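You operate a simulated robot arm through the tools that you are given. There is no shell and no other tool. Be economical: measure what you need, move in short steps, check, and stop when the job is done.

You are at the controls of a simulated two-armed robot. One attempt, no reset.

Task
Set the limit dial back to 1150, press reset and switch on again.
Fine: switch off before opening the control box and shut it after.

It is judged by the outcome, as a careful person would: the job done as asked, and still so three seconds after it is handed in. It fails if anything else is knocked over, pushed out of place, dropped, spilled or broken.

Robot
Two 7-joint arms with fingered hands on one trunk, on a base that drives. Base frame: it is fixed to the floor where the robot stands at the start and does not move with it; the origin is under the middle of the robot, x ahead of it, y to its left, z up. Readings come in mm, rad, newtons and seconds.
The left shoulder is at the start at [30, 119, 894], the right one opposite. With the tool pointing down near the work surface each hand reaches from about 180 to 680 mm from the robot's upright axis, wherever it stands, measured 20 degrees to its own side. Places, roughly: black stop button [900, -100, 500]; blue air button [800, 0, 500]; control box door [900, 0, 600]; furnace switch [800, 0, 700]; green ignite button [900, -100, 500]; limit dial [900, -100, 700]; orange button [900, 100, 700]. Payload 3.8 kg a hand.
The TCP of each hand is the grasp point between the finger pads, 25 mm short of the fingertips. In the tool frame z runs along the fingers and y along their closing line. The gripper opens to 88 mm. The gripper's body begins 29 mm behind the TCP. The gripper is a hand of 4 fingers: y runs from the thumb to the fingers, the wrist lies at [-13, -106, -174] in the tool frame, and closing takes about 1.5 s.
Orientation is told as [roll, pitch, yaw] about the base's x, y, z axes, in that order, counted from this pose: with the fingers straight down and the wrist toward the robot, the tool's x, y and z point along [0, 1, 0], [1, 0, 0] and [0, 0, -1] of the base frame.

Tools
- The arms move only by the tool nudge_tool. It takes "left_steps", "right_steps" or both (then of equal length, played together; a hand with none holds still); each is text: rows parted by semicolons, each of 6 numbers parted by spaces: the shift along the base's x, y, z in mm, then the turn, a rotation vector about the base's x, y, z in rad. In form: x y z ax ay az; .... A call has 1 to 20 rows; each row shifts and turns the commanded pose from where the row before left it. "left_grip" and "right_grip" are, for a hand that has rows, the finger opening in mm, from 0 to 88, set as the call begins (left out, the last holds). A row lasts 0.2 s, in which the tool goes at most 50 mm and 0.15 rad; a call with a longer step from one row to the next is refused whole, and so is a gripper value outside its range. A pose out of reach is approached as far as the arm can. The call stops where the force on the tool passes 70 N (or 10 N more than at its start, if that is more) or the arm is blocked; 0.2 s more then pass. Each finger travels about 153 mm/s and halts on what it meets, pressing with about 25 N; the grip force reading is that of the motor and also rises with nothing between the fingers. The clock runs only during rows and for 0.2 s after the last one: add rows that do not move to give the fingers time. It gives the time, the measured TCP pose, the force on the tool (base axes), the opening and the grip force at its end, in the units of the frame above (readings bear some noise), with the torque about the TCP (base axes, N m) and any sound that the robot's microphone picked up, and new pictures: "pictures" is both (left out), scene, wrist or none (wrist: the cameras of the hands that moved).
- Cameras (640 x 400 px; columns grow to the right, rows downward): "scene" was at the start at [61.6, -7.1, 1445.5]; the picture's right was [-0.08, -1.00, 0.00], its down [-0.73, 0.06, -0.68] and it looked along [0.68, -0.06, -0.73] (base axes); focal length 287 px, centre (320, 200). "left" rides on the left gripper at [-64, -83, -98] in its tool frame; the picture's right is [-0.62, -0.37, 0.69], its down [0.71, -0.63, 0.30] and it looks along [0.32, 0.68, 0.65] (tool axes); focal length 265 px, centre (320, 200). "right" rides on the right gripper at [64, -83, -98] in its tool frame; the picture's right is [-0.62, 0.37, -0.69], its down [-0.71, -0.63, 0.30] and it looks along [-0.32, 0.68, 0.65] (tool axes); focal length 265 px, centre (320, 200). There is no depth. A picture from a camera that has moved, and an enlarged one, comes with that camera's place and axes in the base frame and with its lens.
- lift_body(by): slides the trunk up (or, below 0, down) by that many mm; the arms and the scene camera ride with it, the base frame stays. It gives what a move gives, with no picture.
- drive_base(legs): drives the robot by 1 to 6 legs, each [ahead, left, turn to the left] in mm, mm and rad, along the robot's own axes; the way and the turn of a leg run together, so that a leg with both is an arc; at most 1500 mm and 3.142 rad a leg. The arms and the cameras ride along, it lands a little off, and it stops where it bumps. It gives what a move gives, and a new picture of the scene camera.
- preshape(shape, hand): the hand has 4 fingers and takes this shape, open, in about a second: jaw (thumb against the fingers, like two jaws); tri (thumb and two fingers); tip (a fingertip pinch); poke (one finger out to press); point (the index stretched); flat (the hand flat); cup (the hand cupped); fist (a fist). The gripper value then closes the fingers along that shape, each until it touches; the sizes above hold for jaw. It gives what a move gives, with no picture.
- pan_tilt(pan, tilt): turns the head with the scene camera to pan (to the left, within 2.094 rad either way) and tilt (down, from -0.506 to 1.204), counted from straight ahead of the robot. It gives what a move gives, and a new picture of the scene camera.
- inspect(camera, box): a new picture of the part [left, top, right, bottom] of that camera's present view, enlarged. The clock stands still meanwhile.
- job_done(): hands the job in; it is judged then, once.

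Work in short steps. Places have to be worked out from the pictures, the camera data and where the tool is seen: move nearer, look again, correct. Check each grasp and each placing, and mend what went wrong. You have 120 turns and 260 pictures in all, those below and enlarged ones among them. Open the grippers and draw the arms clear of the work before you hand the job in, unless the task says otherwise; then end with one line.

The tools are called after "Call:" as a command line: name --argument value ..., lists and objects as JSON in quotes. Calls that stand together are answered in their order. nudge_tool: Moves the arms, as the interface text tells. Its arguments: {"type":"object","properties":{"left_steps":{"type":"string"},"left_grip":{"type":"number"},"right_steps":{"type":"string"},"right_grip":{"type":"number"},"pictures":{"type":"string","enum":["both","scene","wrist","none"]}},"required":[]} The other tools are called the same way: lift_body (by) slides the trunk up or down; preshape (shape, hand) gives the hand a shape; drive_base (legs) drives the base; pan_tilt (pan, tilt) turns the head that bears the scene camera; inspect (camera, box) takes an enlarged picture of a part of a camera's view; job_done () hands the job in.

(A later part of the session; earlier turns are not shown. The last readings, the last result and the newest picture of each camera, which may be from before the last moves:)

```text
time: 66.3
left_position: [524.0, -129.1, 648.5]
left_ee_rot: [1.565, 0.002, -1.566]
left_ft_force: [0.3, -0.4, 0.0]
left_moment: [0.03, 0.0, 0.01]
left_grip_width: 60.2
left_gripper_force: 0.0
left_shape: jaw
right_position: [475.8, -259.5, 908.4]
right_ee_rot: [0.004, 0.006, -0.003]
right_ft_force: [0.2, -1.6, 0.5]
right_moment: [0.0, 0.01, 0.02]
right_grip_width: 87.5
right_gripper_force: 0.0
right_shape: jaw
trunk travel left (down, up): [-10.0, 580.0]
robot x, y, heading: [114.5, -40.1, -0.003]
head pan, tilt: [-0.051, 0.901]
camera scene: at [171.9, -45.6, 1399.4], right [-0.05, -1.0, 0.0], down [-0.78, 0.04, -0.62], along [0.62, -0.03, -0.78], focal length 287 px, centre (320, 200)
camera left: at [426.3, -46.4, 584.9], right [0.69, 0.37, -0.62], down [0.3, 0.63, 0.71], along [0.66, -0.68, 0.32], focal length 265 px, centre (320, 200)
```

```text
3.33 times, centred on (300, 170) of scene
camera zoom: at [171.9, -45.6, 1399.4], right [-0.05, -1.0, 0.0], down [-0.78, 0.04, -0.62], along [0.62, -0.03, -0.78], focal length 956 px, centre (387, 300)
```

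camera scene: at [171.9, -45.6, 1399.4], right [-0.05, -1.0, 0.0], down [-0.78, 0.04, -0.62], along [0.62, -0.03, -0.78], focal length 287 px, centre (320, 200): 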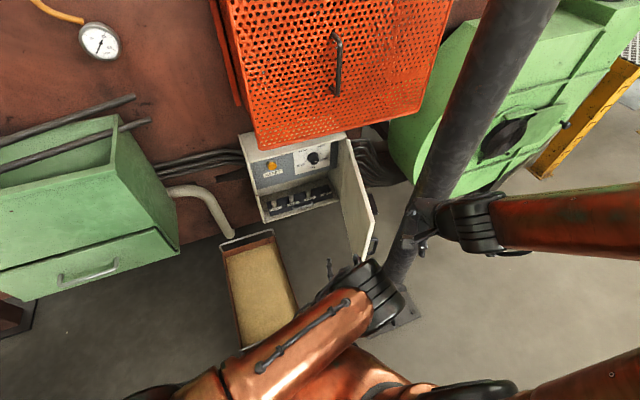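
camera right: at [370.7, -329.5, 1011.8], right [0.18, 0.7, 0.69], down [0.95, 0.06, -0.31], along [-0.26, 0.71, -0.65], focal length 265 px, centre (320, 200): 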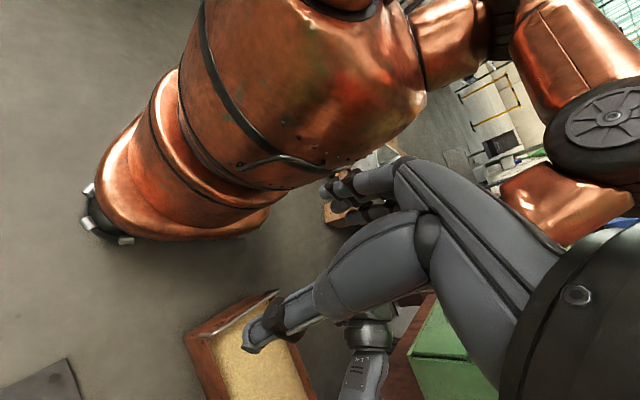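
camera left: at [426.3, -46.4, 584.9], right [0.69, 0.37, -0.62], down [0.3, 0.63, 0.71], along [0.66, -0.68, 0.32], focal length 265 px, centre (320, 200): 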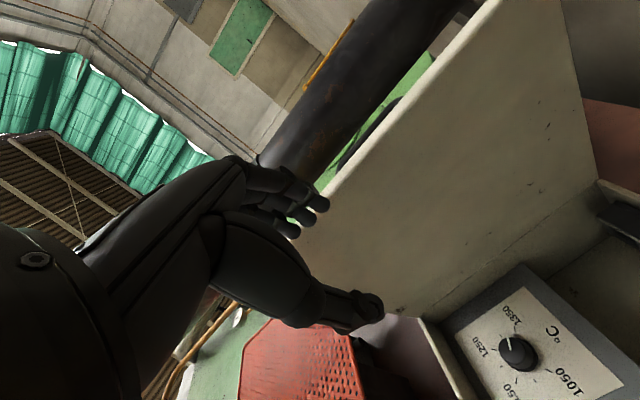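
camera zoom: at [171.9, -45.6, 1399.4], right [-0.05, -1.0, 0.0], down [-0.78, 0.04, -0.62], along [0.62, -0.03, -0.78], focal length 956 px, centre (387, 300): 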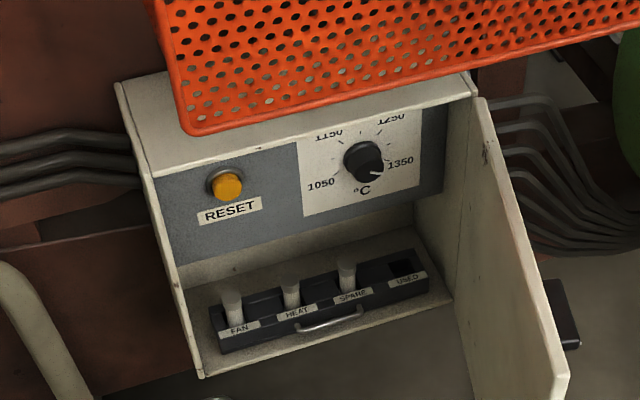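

Inside: a dial (1050–1350), RESET, and fuses I leave alone. I move the left hand back left to get a clear camera view of the dial.

Call:
nudge_tool --left_steps "0 25 10 0 0 0.1;5 25 10 0 0 0.1;10 25 10 0 0 0.1;15 25 10 0 0 0.02;20 10 10 0 0 0;20 10 0 0 0 0;20 0 0 0 0 0;0 0 0 0 0 0"

Call:
inspect --camera "left" --box '[340, 140, 640, 400]'

```text
time: 68.1
left_position: [612.4, -6.5, 698.6]
left_ee_rot: [1.564, 0.002, -1.247]
left_ft_force: [0.1, 0.5, 0.9]
left_moment: [0.03, -0.01, -0.02]
left_grip_width: 60.3
left_gripper_force: 0.1
left_shape: jaw
right_position: [476.0, -258.9, 909.2]
right_ee_rot: [0.002, 0.005, -0.002]
right_ft_force: [0.6, -0.4, 1.0]
right_moment: [0.01, 0.04, -0.03]
right_grip_width: 87.8
right_gripper_force: 0.0
right_shape: jaw
trunk travel left (down, up): [-10.0, 580.0]
robot x, y, heading: [110.0, -40.3, -0.006]
head pan, tilt: [-0.051, 0.901]
camera scene: at [172.0, -45.5, 1399.4], right [-0.05, -1.0, 0.0], down [-0.78, 0.04, -0.62], along [0.62, -0.03, -0.78], focal length 287 px, centre (320, 200)
camera left: at [493.6, 39.7, 635.6], right [0.54, 0.57, -0.62], down [0.09, 0.69, 0.71], along [0.84, -0.44, 0.32], focal length 265 px, centre (320, 200)
```

scene: 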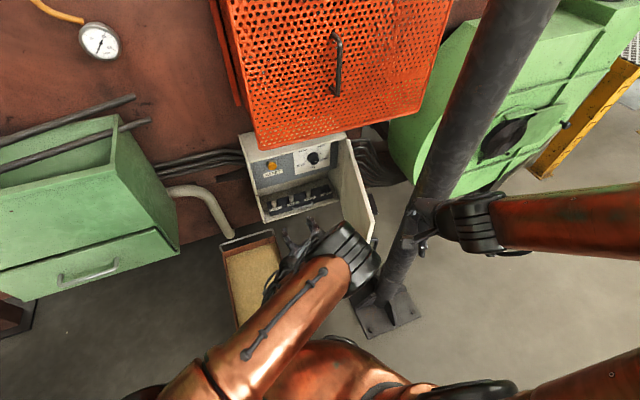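
left: 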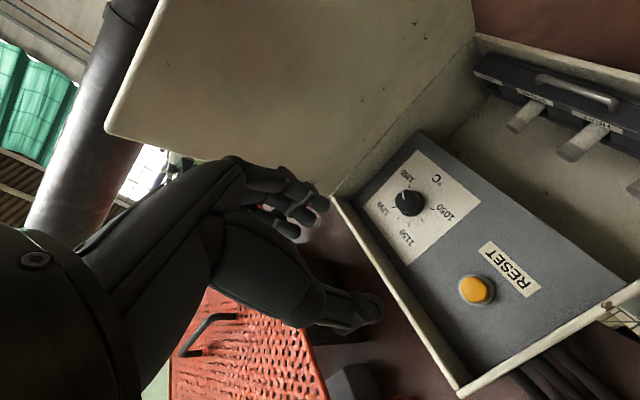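

```text
1.54 times, centred on (490, 270) of left
camera zoom: at [493.6, 39.7, 635.6], right [0.54, 0.57, -0.62], down [0.09, 0.69, 0.71], along [0.84, -0.44, 0.32], focal length 408 px, centre (58, 92)
```

zoom: 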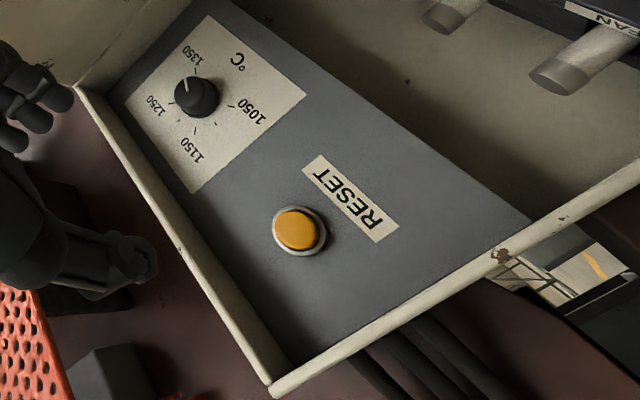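

Dial front ≈ (930,-58,686), RESET ≈ (883,82,700). I enlarge the dial scale.

Call:
inspect --camera "left" --box '[360, 150, 480, 260]'

Call:
inspect --camera "scene" --box '[285, 130, 340, 180]'

```text
3.64 times, centred on (420, 205) of left
camera zoom: at [493.6, 39.7, 635.6], right [0.54, 0.57, -0.62], down [0.09, 0.69, 0.71], along [0.84, -0.44, 0.32], focal length 965 px, centre (-44, 182)
```

zoom: 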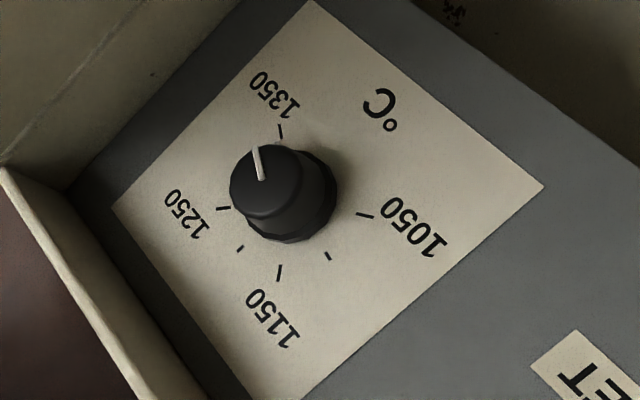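

```text
8.00 times, centred on (312, 155) of scene
camera zoom: at [172.0, -45.5, 1399.4], right [-0.05, -1.0, 0.0], down [-0.78, 0.04, -0.62], along [0.62, -0.03, -0.78], focal length 2294 px, centre (380, 560)
```

zoom: 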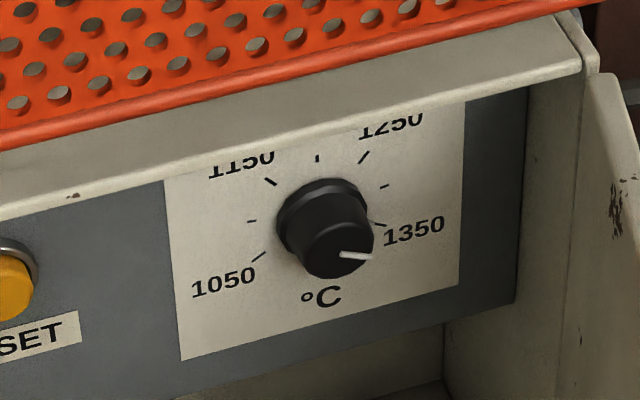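

The pointer is at 1350; scale is 40° per 50 °C, 1150 sits 40° left of top, so 160° counter-clockwise is needed. I first lift the right hand inward away from the pole, then drive ahead 105 mm.

Call:
nudge_tool --right_steps "0 10 15 0 0 0;0 10 15 0 0 0;0 10 15 0 0 0;0 10 15 0 0 0;0 10 15 0 0 0;0 10 15 0 0 0;0 0 0 0 0 0" --pictures "none"

Call:
drive_base --legs '[[105, -25, 0]]'

```text
time: 69.7
left_position: [612.2, -8.3, 698.9]
left_ee_rot: [1.565, 0.002, -1.248]
left_ft_force: [0.5, 0.9, -0.1]
left_moment: [-0.01, -0.02, 0.01]
left_grip_width: 60.2
left_gripper_force: 0.0
left_shape: jaw
right_position: [475.3, -197.8, 998.7]
right_ee_rot: [0.002, 0.004, -0.003]
right_ft_force: [-0.7, -0.6, 0.1]
right_moment: [0.0, 0.02, 0.02]
right_grip_width: 87.7
right_gripper_force: 0.0
right_shape: jaw
trunk travel left (down, up): [-10.0, 580.0]
robot x, y, heading: [112.9, -39.8, -0.001]
head pan, tilt: [-0.051, 0.901]
```

```text
time: 70.9
left_position: [710.1, -29.0, 699.2]
left_ee_rot: [1.566, 0.0, -1.244]
left_ft_force: [0.8, -0.4, -0.3]
left_moment: [-0.02, 0.01, 0.01]
left_grip_width: 60.1
left_gripper_force: 0.0
left_shape: jaw
right_position: [573.2, -219.9, 997.3]
right_ee_rot: [0.0, 0.002, -0.001]
right_ft_force: [0.3, -0.8, 0.8]
right_moment: [0.02, -0.01, 0.03]
right_grip_width: 87.7
right_gripper_force: 0.0
right_shape: jaw
trunk travel left (down, up): [-10.0, 580.0]
robot x, y, heading: [210.7, -62.6, -0.003]
head pan, tilt: [-0.051, 0.901]
stopped in leg 1: the robot was blocked; the commanded pose is now the measured one
camera scene: at [269.0, -68.0, 1399.5], right [-0.05, -1.0, 0.0], down [-0.78, 0.04, -0.62], along [0.62, -0.03, -0.78], focal length 287 px, centre (320, 200)
```

scene: 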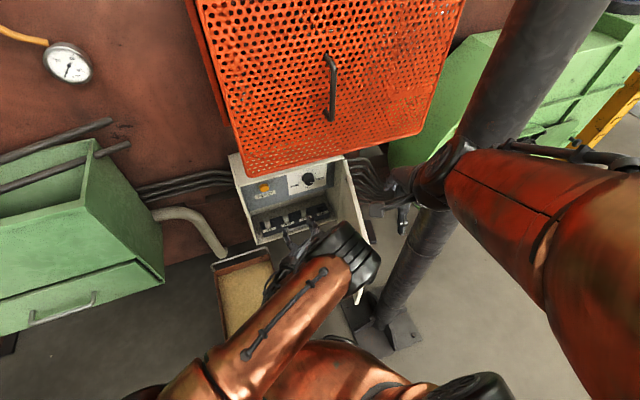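

Blocked at the very end of the drive; to be safe I back off slightly and look around for what was touched.

Call:
drive_base --legs '[[-15, 0, 0]]'

Call:
pan_tilt --pan -0.7 --tilt 0.6

Call:
pan_tilt --pan 0.1 --tilt 1.2

```text
time: 71.7
left_position: [694.9, -29.4, 699.8]
left_ee_rot: [1.566, 0.002, -1.245]
left_ft_force: [-0.4, 0.0, 0.1]
left_moment: [-0.02, 0.02, 0.01]
left_grip_width: 60.0
left_gripper_force: 0.0
left_shape: jaw
right_position: [556.8, -220.6, 999.0]
right_ee_rot: [0.001, 0.004, -0.001]
right_ft_force: [-0.6, 0.8, -0.2]
right_moment: [-0.01, 0.01, 0.02]
right_grip_width: 87.5
right_gripper_force: 0.1
right_shape: jaw
trunk travel left (down, up): [-10.0, 580.0]
robot x, y, heading: [198.1, -63.3, 0.003]
head pan, tilt: [-0.051, 0.901]
camera scene: at [253.2, -67.9, 1399.5], right [-0.05, -1.0, 0.0], down [-0.78, 0.04, -0.62], along [0.62, -0.03, -0.78], focal length 287 px, centre (320, 200)
```

scene: 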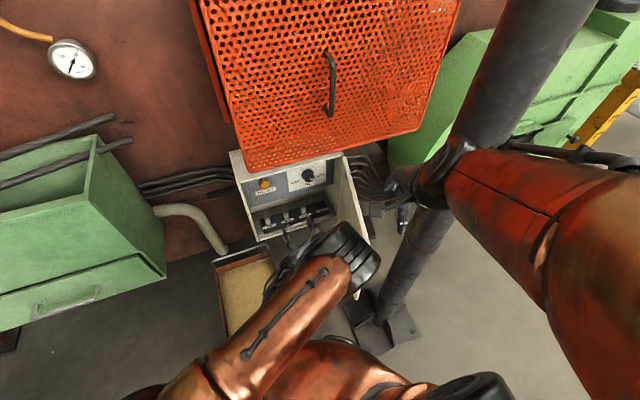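

```text
time: 72.7
left_position: [695.1, -29.3, 698.8]
left_ee_rot: [1.565, 0.003, -1.245]
left_ft_force: [-0.2, 0.3, -0.3]
left_moment: [0.01, 0.02, 0.02]
left_grip_width: 60.1
left_gripper_force: 0.1
left_shape: jaw
right_position: [557.9, -220.8, 998.1]
right_ee_rot: [0.003, 0.006, -0.001]
right_ft_force: [-0.3, -0.8, -0.1]
right_moment: [-0.02, 0.01, 0.04]
right_grip_width: 87.8
right_gripper_force: 0.0
right_shape: jaw
trunk travel left (down, up): [-10.0, 580.0]
robot x, y, heading: [195.3, -62.1, 0.004]
head pan, tilt: [-0.7, 0.6]
camera scene: at [246.8, -121.0, 1424.2], right [-0.64, -0.77, 0.0], down [-0.43, 0.36, -0.82], along [0.63, -0.53, -0.57], focal length 287 px, centre (320, 200)
```

scene: 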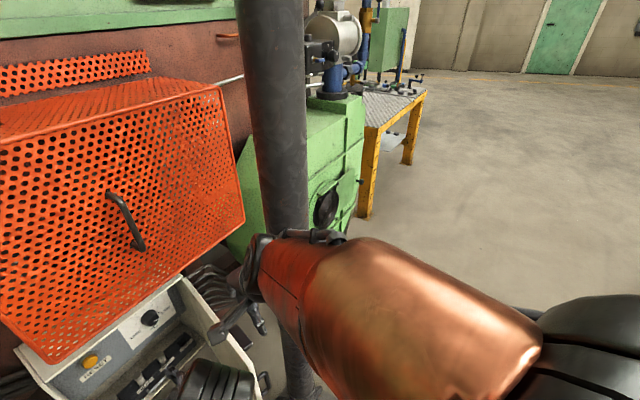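

```text
time: 73.9
left_position: [695.3, -29.4, 697.7]
left_ee_rot: [1.565, 0.002, -1.244]
left_ft_force: [0.0, -0.2, -0.1]
left_moment: [0.01, 0.03, 0.02]
left_grip_width: 60.2
left_gripper_force: 0.0
left_shape: jaw
right_position: [557.9, -220.2, 997.6]
right_ee_rot: [0.003, 0.007, 0.0]
right_ft_force: [0.6, 0.4, -0.2]
right_moment: [0.0, -0.03, -0.02]
right_grip_width: 87.7
right_gripper_force: 0.1
right_shape: jaw
trunk travel left (down, up): [-10.0, 580.0]
robot x, y, heading: [197.6, -65.3, -0.003]
head pan, tilt: [0.099, 1.201]
camera scene: at [234.9, -58.6, 1379.7], right [0.1, -1.0, 0.0], down [-0.93, -0.09, -0.36], along [0.36, 0.04, -0.93], focal length 287 px, centre (320, 200)
```

scene: 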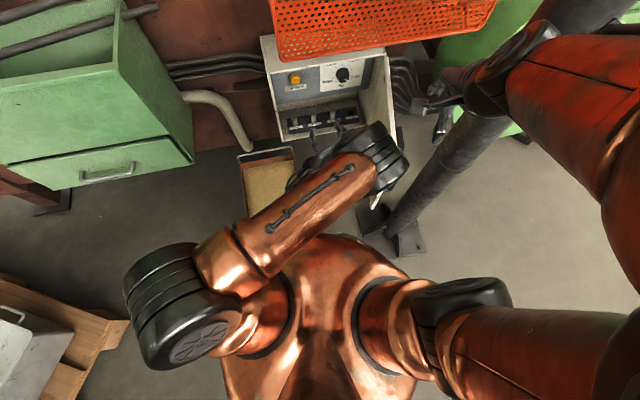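

The right forearm was likely near the fixed pole; there's clearance now. Left hand goes to a stand-off 60 mm before the dial, pre-rolled clockwise by 0.6 rad.

Call:
nudge_tool --left_steps "24 -10 -2 0.0947 0.032 0;24 -10 -2 0.0947 0.032 0;24 -10 -2 0.0947 0.032 0;24 -10 -2 0.0947 0.032 0;24 -10 -2 0.0947 0.032 0;24 -10 -2 0.0947 0.032 0;0 0 0 0 0 0"

```text
time: 75.5
left_position: [837.2, -88.6, 685.5]
left_ee_rot: [1.569, 0.604, -1.243]
left_ft_force: [-0.7, 0.5, 0.7]
left_moment: [0.0, 0.0, -0.01]
left_grip_width: 60.3
left_gripper_force: 0.0
left_shape: jaw
right_position: [558.3, -219.2, 998.0]
right_ee_rot: [0.001, 0.003, 0.0]
right_ft_force: [0.1, -0.7, 0.1]
right_moment: [-0.03, -0.01, 0.01]
right_grip_width: 87.7
right_gripper_force: 0.1
right_shape: jaw
trunk travel left (down, up): [-10.0, 580.0]
robot x, y, heading: [198.3, -61.1, -0.006]
head pan, tilt: [0.099, 1.201]
camera scene: at [234.8, -58.5, 1379.6], right [0.1, -1.0, 0.0], down [-0.93, -0.09, -0.36], along [0.36, 0.04, -0.93], focal length 287 px, centre (320, 200)
camera left: at [711.0, -22.0, 681.2], right [0.44, 0.84, -0.3], down [0.25, 0.21, 0.94], along [0.86, -0.5, -0.12], focal length 265 px, centre (320, 200)
```

scene: 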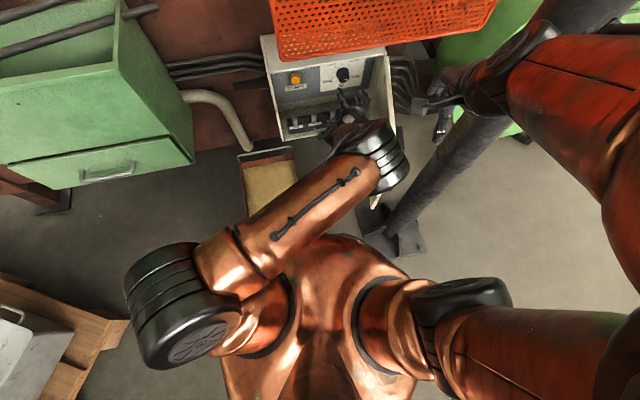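
left: 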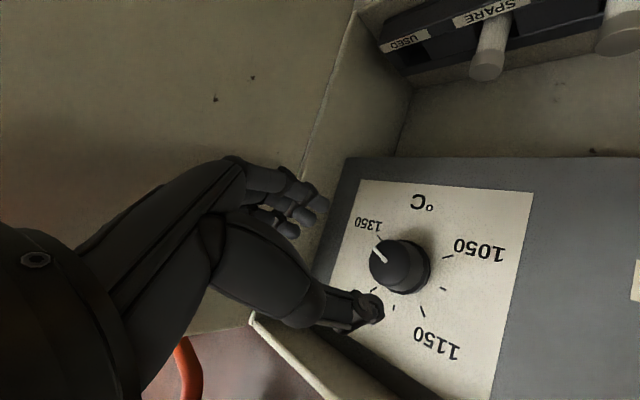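

The axis lines up with the dial within 3 mm. I move in to straddle the knob.

Call:
nudge_tool --left_steps "16 5 0 0 0 0;16 5 0 0 0 0;16 5 0 0 0 0;16 5 0 0 0 0;0 0 0 0 0 0" --pictures "wrist"

```text
time: 76.7
left_position: [902.5, -66.9, 686.2]
left_ee_rot: [1.568, 0.602, -1.244]
left_ft_force: [0.1, -1.1, 0.1]
left_moment: [0.02, 0.0, 0.0]
left_grip_width: 60.1
left_gripper_force: 0.1
left_shape: jaw
right_position: [558.7, -219.7, 997.7]
right_ee_rot: [0.002, 0.004, 0.0]
right_ft_force: [-0.3, -0.4, -0.3]
right_moment: [0.02, -0.01, -0.02]
right_grip_width: 87.8
right_gripper_force: 0.2
right_shape: jaw
trunk travel left (down, up): [-10.0, 580.0]
robot x, y, heading: [195.6, -62.7, 0.001]
head pan, tilt: [0.099, 1.201]
camera left: at [776.8, 0.1, 681.5], right [0.44, 0.84, -0.3], down [0.25, 0.21, 0.94], along [0.86, -0.5, -0.12], focal length 265 px, centre (320, 200)
```

left: 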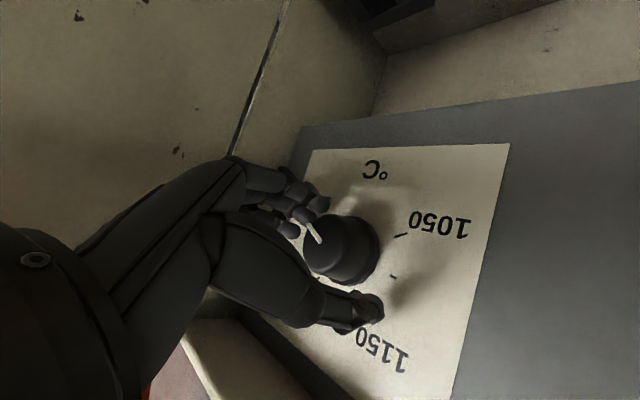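

Straddled. I go 6 mm deeper and close.

Call:
nudge_tool --left_steps "6 2 0 0 0 0;0 0 0 0 0 0;0 0 0 0 0 0;0 0 0 0 0 0;0 0 0 0 0 0;0 0 0 0 0 0" --left_grip 0 --pictures "wrist"

```text
time: 78.1
left_position: [908.4, -66.6, 688.2]
left_ee_rot: [1.567, 0.601, -1.244]
left_ft_force: [-20.3, -3.3, -2.6]
left_moment: [0.01, 0.14, -0.01]
left_grip_width: 34.4
left_gripper_force: 24.8
left_shape: jaw
right_position: [556.8, -220.2, 998.7]
right_ee_rot: [0.001, 0.004, 0.001]
right_ft_force: [-0.1, 0.2, 0.6]
right_moment: [0.02, -0.01, 0.0]
right_grip_width: 87.6
right_gripper_force: 0.0
right_shape: jaw
trunk travel left (down, up): [-10.0, 580.0]
robot x, y, heading: [195.6, -61.6, -0.003]
head pan, tilt: [0.099, 1.201]
camera left: at [781.9, 0.8, 682.4], right [0.44, 0.84, -0.3], down [0.25, 0.21, 0.94], along [0.86, -0.5, -0.12], focal length 265 px, centre (320, 200)
```

left: 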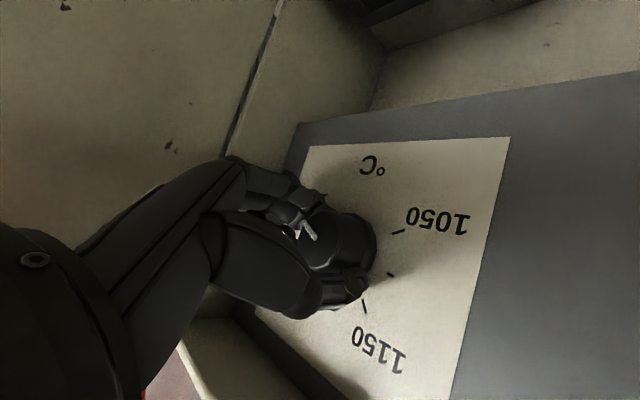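

Knob gripped (34 mm). I turn counter-clockwise 1.26 rad while easing 2 mm back.

Call:
nudge_tool --left_steps "-2 -1 0 -0.1326 -0.0448 0;0 0 0 -0.1326 -0.0448 0;0 0 0 -0.1326 -0.0448 0;0 0 0 -0.1326 -0.0448 0;0 0 0 -0.1326 -0.0448 0;0 0 0 -0.1326 -0.0448 0;0 0 0 -0.1326 -0.0448 0;0 0 0 -0.1326 -0.0448 0;0 0 0 -0.1326 -0.0448 0;0 0 0 0 0 0" --pictures "wrist"

```text
time: 80.3
left_position: [906.3, -64.2, 690.8]
left_ee_rot: [1.556, -0.657, -1.237]
left_ft_force: [-4.2, 2.5, -19.1]
left_moment: [-0.02, 0.42, 0.08]
left_grip_width: 32.1
left_gripper_force: 25.2
left_shape: jaw
left hand out of reach, approached as far as the arm can: row 9
right_position: [559.2, -220.0, 996.7]
right_ee_rot: [0.0, 0.006, 0.002]
right_ft_force: [-1.2, -0.5, 0.6]
right_moment: [-0.02, 0.01, 0.0]
right_grip_width: 87.7
right_gripper_force: 0.1
right_shape: jaw
trunk travel left (down, up): [-10.0, 580.0]
robot x, y, heading: [195.9, -58.9, 0.003]
head pan, tilt: [0.099, 1.201]
camera left: at [803.5, -70.6, 590.5], right [0.68, 0.14, -0.72], down [-0.01, 0.98, 0.18], along [0.74, -0.11, 0.67], focal length 265 px, centre (320, 200)
```

left: 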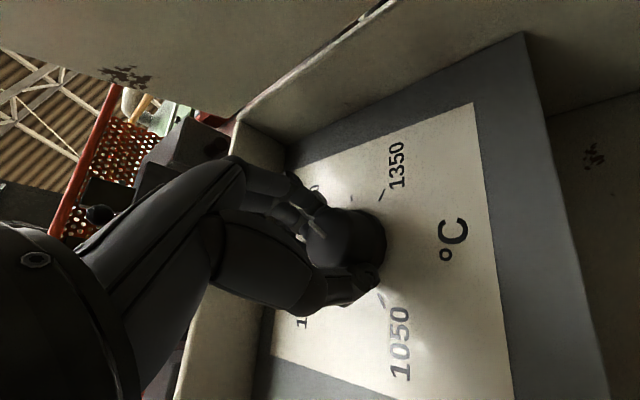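

The knob turned with the hand about 72°. I open, back out, roll back to +0.85 and look.

Call:
nudge_tool --left_steps "0 0 0 0.0947 0.032 0;0 0 0 0 0 0;0 0 0 0 0 0;-13 -4.5 0 0 0 0;-13 -4.5 0 0 0 0;-13 -4.5 0 0 0 0;-13 -4.5 0 0 0 0" --left_grip 60 --pictures "wrist"

Call:
nudge_tool --left_steps "0 0 0 0.1326 0.0448 0;0 0 0 0.1326 0.0448 0;0 0 0 0.1326 0.0448 0;0 0 0 0.1326 0.0448 0;0 0 0 0.1326 0.0448 0;0 0 0 0.1326 0.0448 0;0 0 0 0.1326 0.0448 0;0 0 0 0.1326 0.0448 0;0 0 0 0.1326 0.0448 0;0 0 0 0.1326 0.0448 0;0 0 0 0 0 0" --pictures "wrist"

```text
time: 81.9
left_position: [852.8, -82.9, 696.1]
left_ee_rot: [1.565, -0.558, -1.243]
left_ft_force: [-0.3, -0.5, 0.0]
left_moment: [0.02, -0.02, 0.01]
left_grip_width: 59.8
left_gripper_force: 0.1
left_shape: jaw
right_position: [557.2, -220.3, 997.9]
right_ee_rot: [0.003, 0.005, 0.001]
right_ft_force: [0.1, -0.2, -0.1]
right_moment: [0.0, 0.0, 0.02]
right_grip_width: 87.9
right_gripper_force: 0.0
right_shape: jaw
trunk travel left (down, up): [-10.0, 580.0]
robot x, y, heading: [196.2, -64.6, 0.002]
head pan, tilt: [0.099, 1.201]
camera left: at [749.0, -79.8, 598.0], right [0.66, 0.2, -0.72], down [0.0, 0.96, 0.27], along [0.75, -0.18, 0.64], focal length 265 px, centre (320, 200)
```

left: 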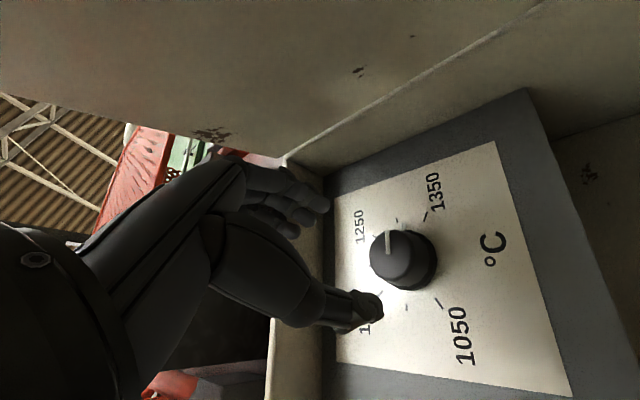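

```text
time: 84.3
left_position: [854.4, -83.5, 694.3]
left_ee_rot: [1.565, 0.843, -1.243]
left_ft_force: [0.0, -0.3, -0.2]
left_moment: [0.01, 0.0, 0.0]
left_grip_width: 59.8
left_gripper_force: 0.1
left_shape: jaw
right_position: [558.1, -219.6, 998.0]
right_ee_rot: [0.001, 0.006, -0.001]
right_ft_force: [0.3, 0.5, 0.5]
right_moment: [0.03, -0.01, 0.01]
right_grip_width: 87.9
right_gripper_force: 0.1
right_shape: jaw
trunk travel left (down, up): [-10.0, 580.0]
robot x, y, heading: [195.9, -64.0, 0.0]
head pan, tilt: [0.099, 1.201]
camera left: at [728.8, -17.2, 714.7], right [0.43, 0.89, -0.14], down [0.33, -0.01, 0.94], along [0.84, -0.45, -0.3], focal length 265 px, centre (320, 200)
```

left: 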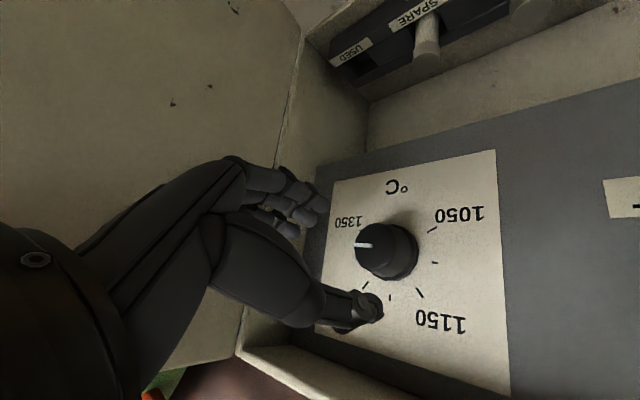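

The dial only came to about 85° right of top (some slip), so I need more strokes. I re-centre in height and go in again.

Call:
nudge_tool --left_steps "13.5 4.3 -2 0 0 0;13.5 4.3 -2 0 0 0;13.5 4.3 -2 0 0 0;13.5 4.3 -2 0 0 0;0 0 0 0 0 0" --pictures "wrist"

Call:
nudge_tool --left_steps "0 0 0 0 0 0;0 0 0 0 0 0;0 0 0 0 0 0;0 0 0 0 0 0;0 0 0 0 0 0" --left_grip 0 --pictures "wrist"

```text
time: 85.5
left_position: [907.6, -68.2, 687.7]
left_ee_rot: [1.566, 0.841, -1.244]
left_ft_force: [-0.9, -0.6, -0.3]
left_moment: [-0.01, 0.01, 0.0]
left_grip_width: 59.6
left_gripper_force: 0.1
left_shape: jaw
right_position: [557.6, -219.8, 997.5]
right_ee_rot: [0.001, 0.005, 0.0]
right_ft_force: [0.7, -0.3, 0.1]
right_moment: [0.03, 0.02, 0.03]
right_grip_width: 87.7
right_gripper_force: 0.1
right_shape: jaw
trunk travel left (down, up): [-10.0, 580.0]
robot x, y, heading: [199.2, -64.4, 0.001]
head pan, tilt: [0.099, 1.201]
camera left: at [781.3, -2.1, 706.7], right [0.43, 0.89, -0.14], down [0.33, -0.01, 0.95], along [0.84, -0.45, -0.29], focal length 265 px, centre (320, 200)
```

left: 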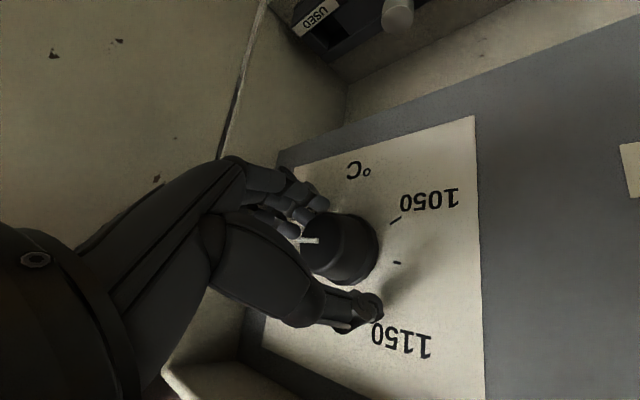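

```text
time: 86.7
left_position: [906.2, -67.7, 688.0]
left_ee_rot: [1.566, 0.841, -1.241]
left_ft_force: [-1.2, 1.9, 2.4]
left_moment: [0.05, -0.03, -0.02]
left_grip_width: 32.6
left_gripper_force: 25.3
left_shape: jaw
right_position: [557.8, -220.2, 997.2]
right_ee_rot: [0.0, 0.004, -0.002]
right_ft_force: [0.5, 1.4, -0.2]
right_moment: [0.0, -0.03, 0.0]
right_grip_width: 87.9
right_gripper_force: 0.1
right_shape: jaw
trunk travel left (down, up): [-10.0, 580.0]
robot x, y, heading: [197.7, -61.7, -0.002]
head pan, tilt: [0.099, 1.201]
camera left: at [781.0, -2.0, 706.9], right [0.43, 0.89, -0.14], down [0.33, -0.01, 0.95], along [0.84, -0.45, -0.29], focal length 265 px, centre (320, 200)
```

left: 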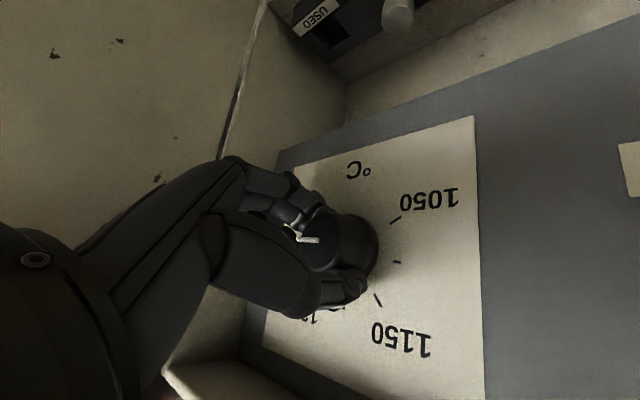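

Clean grip. I turn 0.7 rad and compare.

Call:
nudge_tool --left_steps "0 0 0 -0.1326 -0.0448 0;0 0 0 -0.1326 -0.0448 0;0 0 0 -0.1326 -0.0448 0;0 0 0 -0.1326 -0.0448 0;0 0 0 -0.1326 -0.0448 0;0 0 0 0 0 0" --pictures "wrist"

Call:
nudge_tool --left_steps "0 0 0 -0.1326 -0.0448 0;0 0 0 -0.1326 -0.0448 0;0 0 0 -0.1326 -0.0448 0;0 0 0 -0.1326 -0.0448 0;0 0 0 -0.1326 -0.0448 0;0 0 0 0 0 0" --pictures "wrist"

```text
time: 88.1
left_position: [907.0, -66.2, 686.7]
left_ee_rot: [1.569, 0.138, -1.244]
left_ft_force: [-9.3, -0.6, -0.6]
left_moment: [-0.01, 0.04, -0.03]
left_grip_width: 32.5
left_gripper_force: 24.5
left_shape: jaw
right_position: [557.5, -220.0, 997.9]
right_ee_rot: [0.001, 0.004, -0.001]
right_ft_force: [-0.6, 0.4, -0.7]
right_moment: [0.04, 0.03, 0.02]
right_grip_width: 87.8
right_gripper_force: 0.0
right_shape: jaw
trunk travel left (down, up): [-10.0, 580.0]
robot x, y, heading: [192.0, -63.4, -0.002]
head pan, tilt: [0.099, 1.201]
camera left: at [784.9, -11.7, 635.5], right [0.51, 0.65, -0.57], down [0.12, 0.6, 0.79], along [0.85, -0.47, 0.22], focal length 265 px, centre (320, 200)
```

left: 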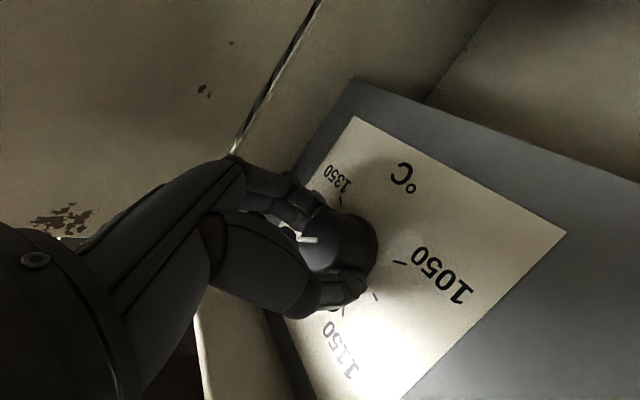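

```text
time: 89.5
left_position: [906.5, -66.0, 686.3]
left_ee_rot: [1.564, -0.56, -1.242]
left_ft_force: [-12.5, -0.6, -5.4]
left_moment: [-0.04, 0.09, 0.03]
left_grip_width: 31.9
left_gripper_force: 24.7
left_shape: jaw
right_position: [557.9, -219.3, 998.4]
right_ee_rot: [0.003, 0.004, -0.001]
right_ft_force: [-0.6, 0.5, 0.6]
right_moment: [-0.01, 0.01, -0.01]
right_grip_width: 87.6
right_gripper_force: 0.1
right_shape: jaw
trunk travel left (down, up): [-10.0, 580.0]
robot x, y, heading: [200.5, -60.7, -0.001]
head pan, tilt: [0.099, 1.201]
camera left: at [802.3, -62.7, 588.5], right [0.66, 0.2, -0.73], down [0.0, 0.96, 0.27], along [0.75, -0.18, 0.63], focal length 265 px, centre (320, 200)
```

left: 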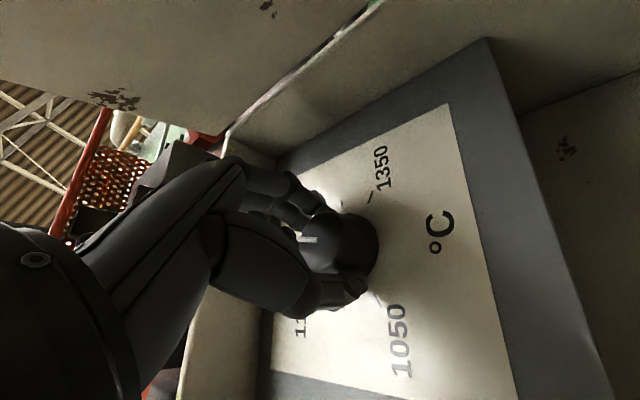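

Now the dial turned cleanly with the hand, pointer near 1210–1220. I release, back off and check.

Call:
nudge_tool --left_steps "0 0 0 0 0 0;0 0 0 0 0 0;0 0 0 0 0 0;-13 -4.5 0 0 0 0;-13 -4.5 0 0 0 0;-13 -4.5 0 0 0 0;-13 -4.5 0 0 0 0;0 0 0 0 0 0" --left_grip 60 --pictures "none"

Call:
nudge_tool --left_steps "0 0 0 0.1326 0.0448 0;0 0 0 0.1326 0.0448 0;0 0 0 0.1326 0.0448 0;0 0 0 0.1326 0.0448 0;0 0 0 0.1326 0.0448 0;0 0 0 0.1326 0.0448 0;0 0 0 0.1326 0.0448 0;0 0 0 0 0 0" --pictures "none"

Call:
inspect --camera "left" --box '[300, 120, 540, 380]'

```text
time: 91.3
left_position: [854.7, -84.5, 688.2]
left_ee_rot: [1.567, -0.558, -1.244]
left_ft_force: [0.3, -0.1, 0.0]
left_moment: [0.0, 0.0, -0.02]
left_grip_width: 59.6
left_gripper_force: 0.0
left_shape: jaw
right_position: [557.8, -220.2, 998.3]
right_ee_rot: [0.001, 0.005, -0.001]
right_ft_force: [-0.2, 0.6, 0.0]
right_moment: [-0.03, 0.04, -0.03]
right_grip_width: 87.7
right_gripper_force: 0.0
right_shape: jaw
trunk travel left (down, up): [-10.0, 580.0]
robot x, y, heading: [198.3, -60.7, 0.003]
head pan, tilt: [0.099, 1.201]
```

```text
time: 93.1
left_position: [856.2, -83.5, 686.7]
left_ee_rot: [1.568, 0.422, -1.242]
left_ft_force: [-0.2, -0.2, 0.5]
left_moment: [0.01, -0.03, 0.03]
left_grip_width: 59.5
left_gripper_force: 0.1
left_shape: jaw
right_position: [558.4, -220.6, 998.4]
right_ee_rot: [-0.001, 0.006, 0.0]
right_ft_force: [0.4, -0.3, -0.2]
right_moment: [-0.03, 0.05, 0.01]
right_grip_width: 87.8
right_gripper_force: 0.0
right_shape: jaw
trunk travel left (down, up): [-10.0, 580.0]
robot x, y, heading: [195.0, -62.7, -0.001]
head pan, tilt: [0.099, 1.201]
```

```text
1.54 times, centred on (420, 250) of left
camera zoom: at [730.8, -18.8, 663.7], right [0.46, 0.78, -0.42], down [0.2, 0.37, 0.91], along [0.86, -0.5, 0.01], focal length 408 px, centre (166, 123)
```

zoom: 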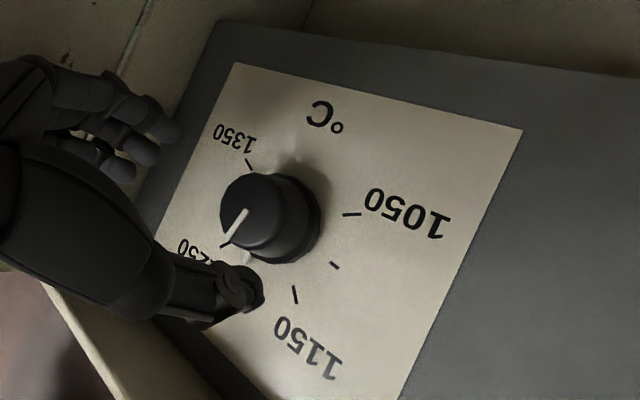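

Pointer is about 9° right of top (~1211). I re-grip here and turn another ~0.88 rad.

Call:
nudge_tool --left_steps "13 4.3 0 0 0 0;13 4.3 0 0 0 0;13 4.3 0 0 0 0;12 4.3 0 0 0 0;0 0 0 0 0 0" --pictures "none"

Call:
nudge_tool --left_steps "0 0 0 0 0 0;0 0 0 0 0 0;0 0 0 0 0 0;0 0 0 0 0 0;0 0 0 0 0 0;0 0 0 -0.1326 -0.0448 0;0 0 0 -0.1326 -0.0448 0;0 0 0 -0.1326 -0.0448 0;0 0 0 -0.1326 -0.0448 0;0 0 0 -0.1326 -0.0448 0;0 0 0 -0.1326 -0.0448 0;0 0 0 -0.038 -0.0128 0;0 0 0 0 0 0" --left_grip 0 --pictures "wrist"

Call:
nudge_tool --left_steps "0 0 0 0 0 0;0 0 0 0 0 0;0 0 0 0 0 0;-13 -4.5 0 0 0 0;-13 -4.5 0 0 0 0;-13 -4.5 0 0 0 0;-13 -4.5 0 0 0 0;0 0 0 0 0 0" --left_grip 60 --pictures "none"

Call:
inspect --camera "left" --box '[300, 120, 540, 380]'

```text
time: 94.3
left_position: [907.3, -67.0, 684.6]
left_ee_rot: [1.569, 0.42, -1.246]
left_ft_force: [-0.1, 0.9, 0.0]
left_moment: [0.02, 0.02, 0.02]
left_grip_width: 59.8
left_gripper_force: 0.1
left_shape: jaw
right_position: [558.2, -220.0, 998.8]
right_ee_rot: [0.003, 0.005, 0.001]
right_ft_force: [1.0, -0.6, 0.1]
right_moment: [-0.01, 0.01, -0.03]
right_grip_width: 87.7
right_gripper_force: 0.1
right_shape: jaw
trunk travel left (down, up): [-10.0, 580.0]
robot x, y, heading: [194.2, -63.5, -0.001]
head pan, tilt: [0.099, 1.201]
```

```text
time: 97.1
left_position: [906.7, -66.3, 686.5]
left_ee_rot: [1.563, -0.46, -1.243]
left_ft_force: [-10.1, -0.1, -8.8]
left_moment: [-0.05, 0.2, 0.08]
left_grip_width: 32.5
left_gripper_force: 25.3
left_shape: jaw
right_position: [558.1, -218.9, 997.1]
right_ee_rot: [0.001, 0.005, 0.0]
right_ft_force: [0.1, -0.1, 0.0]
right_moment: [0.0, 0.0, -0.02]
right_grip_width: 87.8
right_gripper_force: 0.1
right_shape: jaw
trunk travel left (down, up): [-10.0, 580.0]
robot x, y, heading: [197.7, -64.5, -0.003]
head pan, tilt: [0.099, 1.201]
camera left: at [799.5, -54.3, 592.6], right [0.63, 0.27, -0.72], down [0.01, 0.93, 0.36], along [0.77, -0.23, 0.59], focal length 265 px, centre (320, 200)
```

left: 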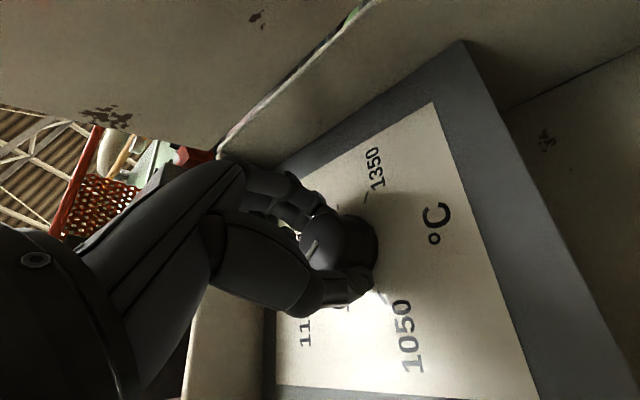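

```text
time: 98.9
left_position: [856.8, -84.4, 688.4]
left_ee_rot: [1.566, -0.458, -1.242]
left_ft_force: [0.8, 0.4, -0.4]
left_moment: [-0.01, 0.0, -0.01]
left_grip_width: 59.5
left_gripper_force: 0.2
left_shape: jaw
right_position: [557.7, -219.4, 998.7]
right_ee_rot: [0.001, 0.005, 0.0]
right_ft_force: [0.0, 1.1, 0.6]
right_moment: [0.04, -0.01, -0.01]
right_grip_width: 87.6
right_gripper_force: 0.0
right_shape: jaw
trunk travel left (down, up): [-10.0, 580.0]
robot x, y, heading: [198.0, -60.0, 0.003]
head pan, tilt: [0.099, 1.201]
```

```text
1.54 times, centred on (420, 250) of left
camera zoom: at [748.6, -72.5, 594.2], right [0.64, 0.27, -0.72], down [0.01, 0.93, 0.36], along [0.77, -0.23, 0.59], focal length 408 px, centre (166, 123)
```

zoom: 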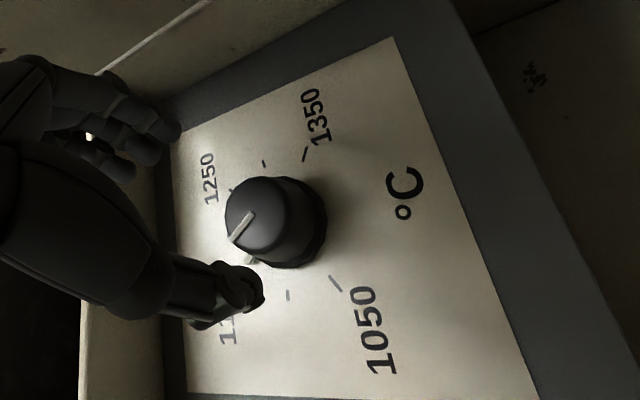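

I compute the pointer at ~32° left, so 1150 (40°) needs ~8° more. I enlarge to refine the figure.

Call:
inspect --camera "left" --box '[355, 160, 435, 260]'

```text
4.00 times, centred on (395, 210) of left
camera zoom: at [748.6, -72.5, 594.2], right [0.64, 0.27, -0.72], down [0.01, 0.93, 0.36], along [0.77, -0.23, 0.59], focal length 1062 px, centre (20, 160)
```

zoom: 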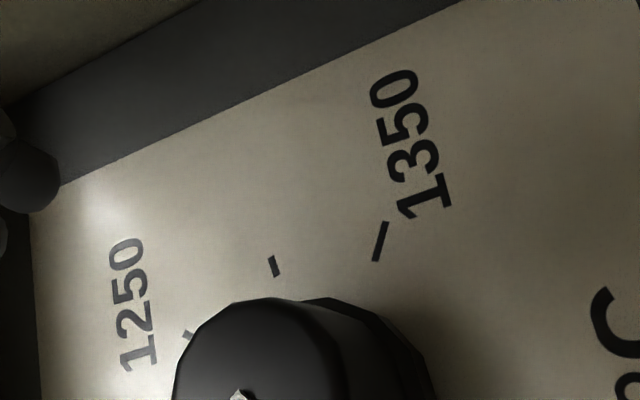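

Call:
inspect --camera "left" --box '[340, 215, 470, 310]'

```text
4.21 times, centred on (405, 262) of left
camera zoom: at [748.6, -72.5, 594.2], right [0.64, 0.27, -0.72], down [0.01, 0.93, 0.36], along [0.77, -0.23, 0.59], focal length 1118 px, centre (-38, -63)
```

zoom: 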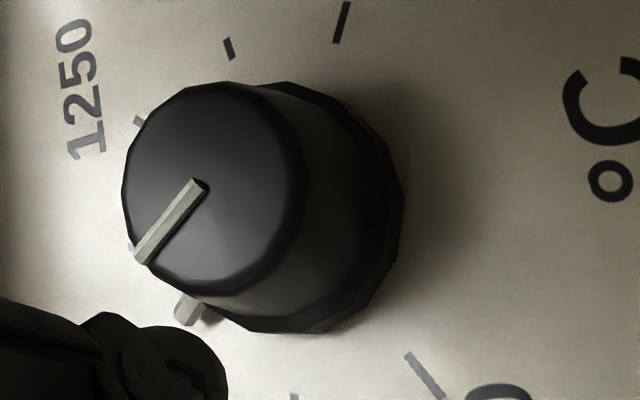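

To read it properly, I draw the hand out to the left and use the scene camera.

Call:
nudge_tool --left_steps "-20 -7 0 0 0 0;-20 -7 0 0 0 0;-20 -7 0 0 0 0;-20 0 0 0 0 0;-20 10 0 0 0 0;-10 20 -10 0 0 0;0 20 -10 0 0 0;0 0 0 0 0 0" --pictures "none"

Call:
pan_tilt --pan 0 --tilt 0.8

Call:
inspect --camera "scene" --box '[270, 140, 330, 210]'

Call:
inspect --camera "left" --box '[350, 150, 510, 290]'

```text
time: 100.7
left_position: [744.7, -55.3, 666.2]
left_ee_rot: [1.566, -0.458, -1.243]
left_ft_force: [0.8, 0.2, -0.6]
left_moment: [0.01, 0.03, 0.03]
left_grip_width: 59.8
left_gripper_force: 0.0
left_shape: jaw
right_position: [557.9, -220.3, 998.0]
right_ee_rot: [0.002, 0.005, 0.001]
right_ft_force: [-0.2, 0.2, 0.2]
right_moment: [-0.02, 0.03, 0.01]
right_grip_width: 87.6
right_gripper_force: 0.1
right_shape: jaw
trunk travel left (down, up): [-10.0, 580.0]
robot x, y, heading: [199.2, -63.8, -0.003]
head pan, tilt: [0.099, 1.201]
```

```text
time: 101.5
left_position: [744.6, -54.5, 666.9]
left_ee_rot: [1.567, -0.458, -1.242]
left_ft_force: [0.3, -0.4, 0.1]
left_moment: [0.01, -0.01, -0.01]
left_grip_width: 59.7
left_gripper_force: 0.0
left_shape: jaw
right_position: [557.5, -221.0, 997.7]
right_ee_rot: [0.0, 0.005, -0.001]
right_ft_force: [0.2, 0.4, -0.8]
right_moment: [0.01, 0.0, -0.04]
right_grip_width: 87.8
right_gripper_force: 0.0
right_shape: jaw
trunk travel left (down, up): [-10.0, 580.0]
robot x, y, heading: [195.9, -61.7, 0.005]
head pan, tilt: [0.0, 0.799]
camera scene: at [259.9, -64.0, 1407.3], right [0.0, -1.0, 0.0], down [-0.72, 0.0, -0.7], along [0.7, 0.0, -0.72], focal length 287 px, centre (320, 200)
```

scene: 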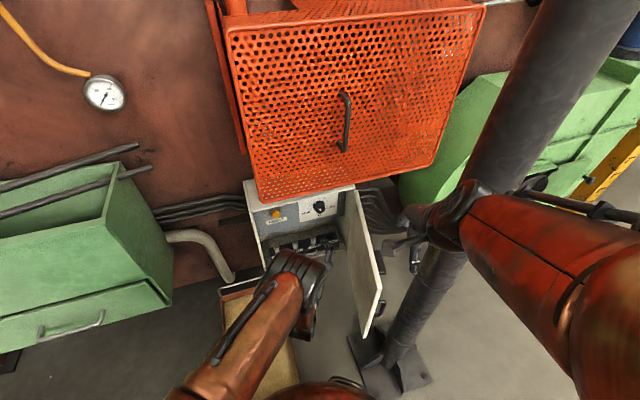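

```text
5.71 times, centred on (300, 175) of scene
camera zoom: at [259.9, -64.0, 1407.3], right [0.0, -1.0, 0.0], down [-0.72, 0.0, -0.7], along [0.7, 0.0, -0.72], focal length 1639 px, centre (434, 343)
```

zoom: 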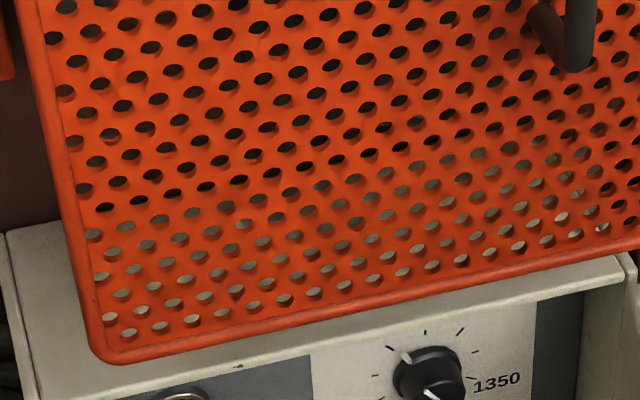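

```text
2.86 times, centred on (430, 220) of left
camera zoom: at [637.1, -42.6, 572.6], right [0.64, 0.27, -0.72], down [0.01, 0.93, 0.36], along [0.77, -0.23, 0.59], focal length 758 px, centre (6, 143)
```

zoom: 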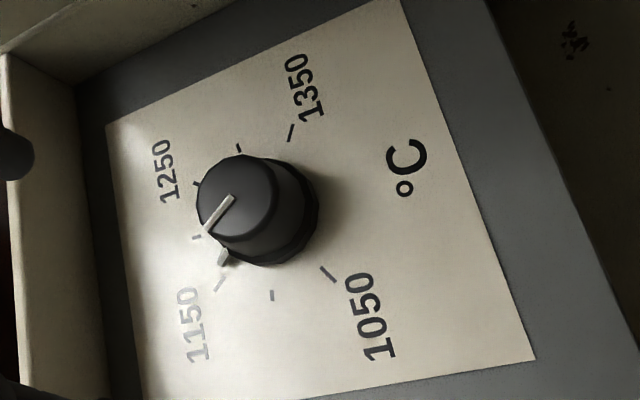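

The enlarged scene box missed the dial; I aim it properly.

Call:
inspect --camera "scene" --box '[300, 190, 340, 220]'

```text
13.33 times, centred on (320, 205) of scene
camera zoom: at [259.9, -64.0, 1407.3], right [0.0, -1.0, 0.0], down [-0.72, 0.0, -0.7], along [0.7, 0.0, -0.72], focal length 3824 px, centre (320, 133)
```

zoom: 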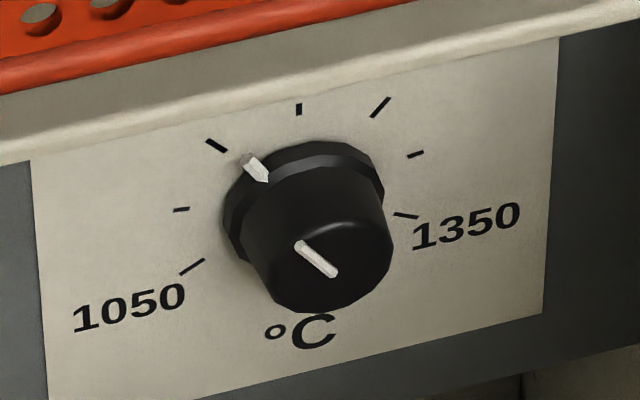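

Clear view: pointer is ~33° left of top (≈1159). It needs ~7° more. I go back in, grip and turn 0.125 rad.

Call:
nudge_tool --left_steps "0 -20 10 0 0 0;10 -15 10 0 0 0;20 0 0 0 0 0;20 0 0 0 0 0;20 3 0 0 0 0;20 3 0 0 0 0;20 0 0 0 0 0;0 0 0 0 0 0" --pictures "none"

```text
time: 103.3
left_position: [854.1, -86.1, 685.9]
left_ee_rot: [1.565, -0.459, -1.243]
left_ft_force: [0.7, 0.7, -0.1]
left_moment: [0.04, 0.01, -0.01]
left_grip_width: 59.8
left_gripper_force: 0.1
left_shape: jaw
right_position: [558.5, -220.5, 997.9]
right_ee_rot: [0.0, 0.005, -0.001]
right_ft_force: [1.2, 0.2, 0.4]
right_moment: [0.02, -0.01, 0.03]
right_grip_width: 87.7
right_gripper_force: 0.0
right_shape: jaw
trunk travel left (down, up): [-10.0, 580.0]
robot x, y, heading: [199.4, -61.5, 0.0]
head pan, tilt: [0.0, 0.799]
```

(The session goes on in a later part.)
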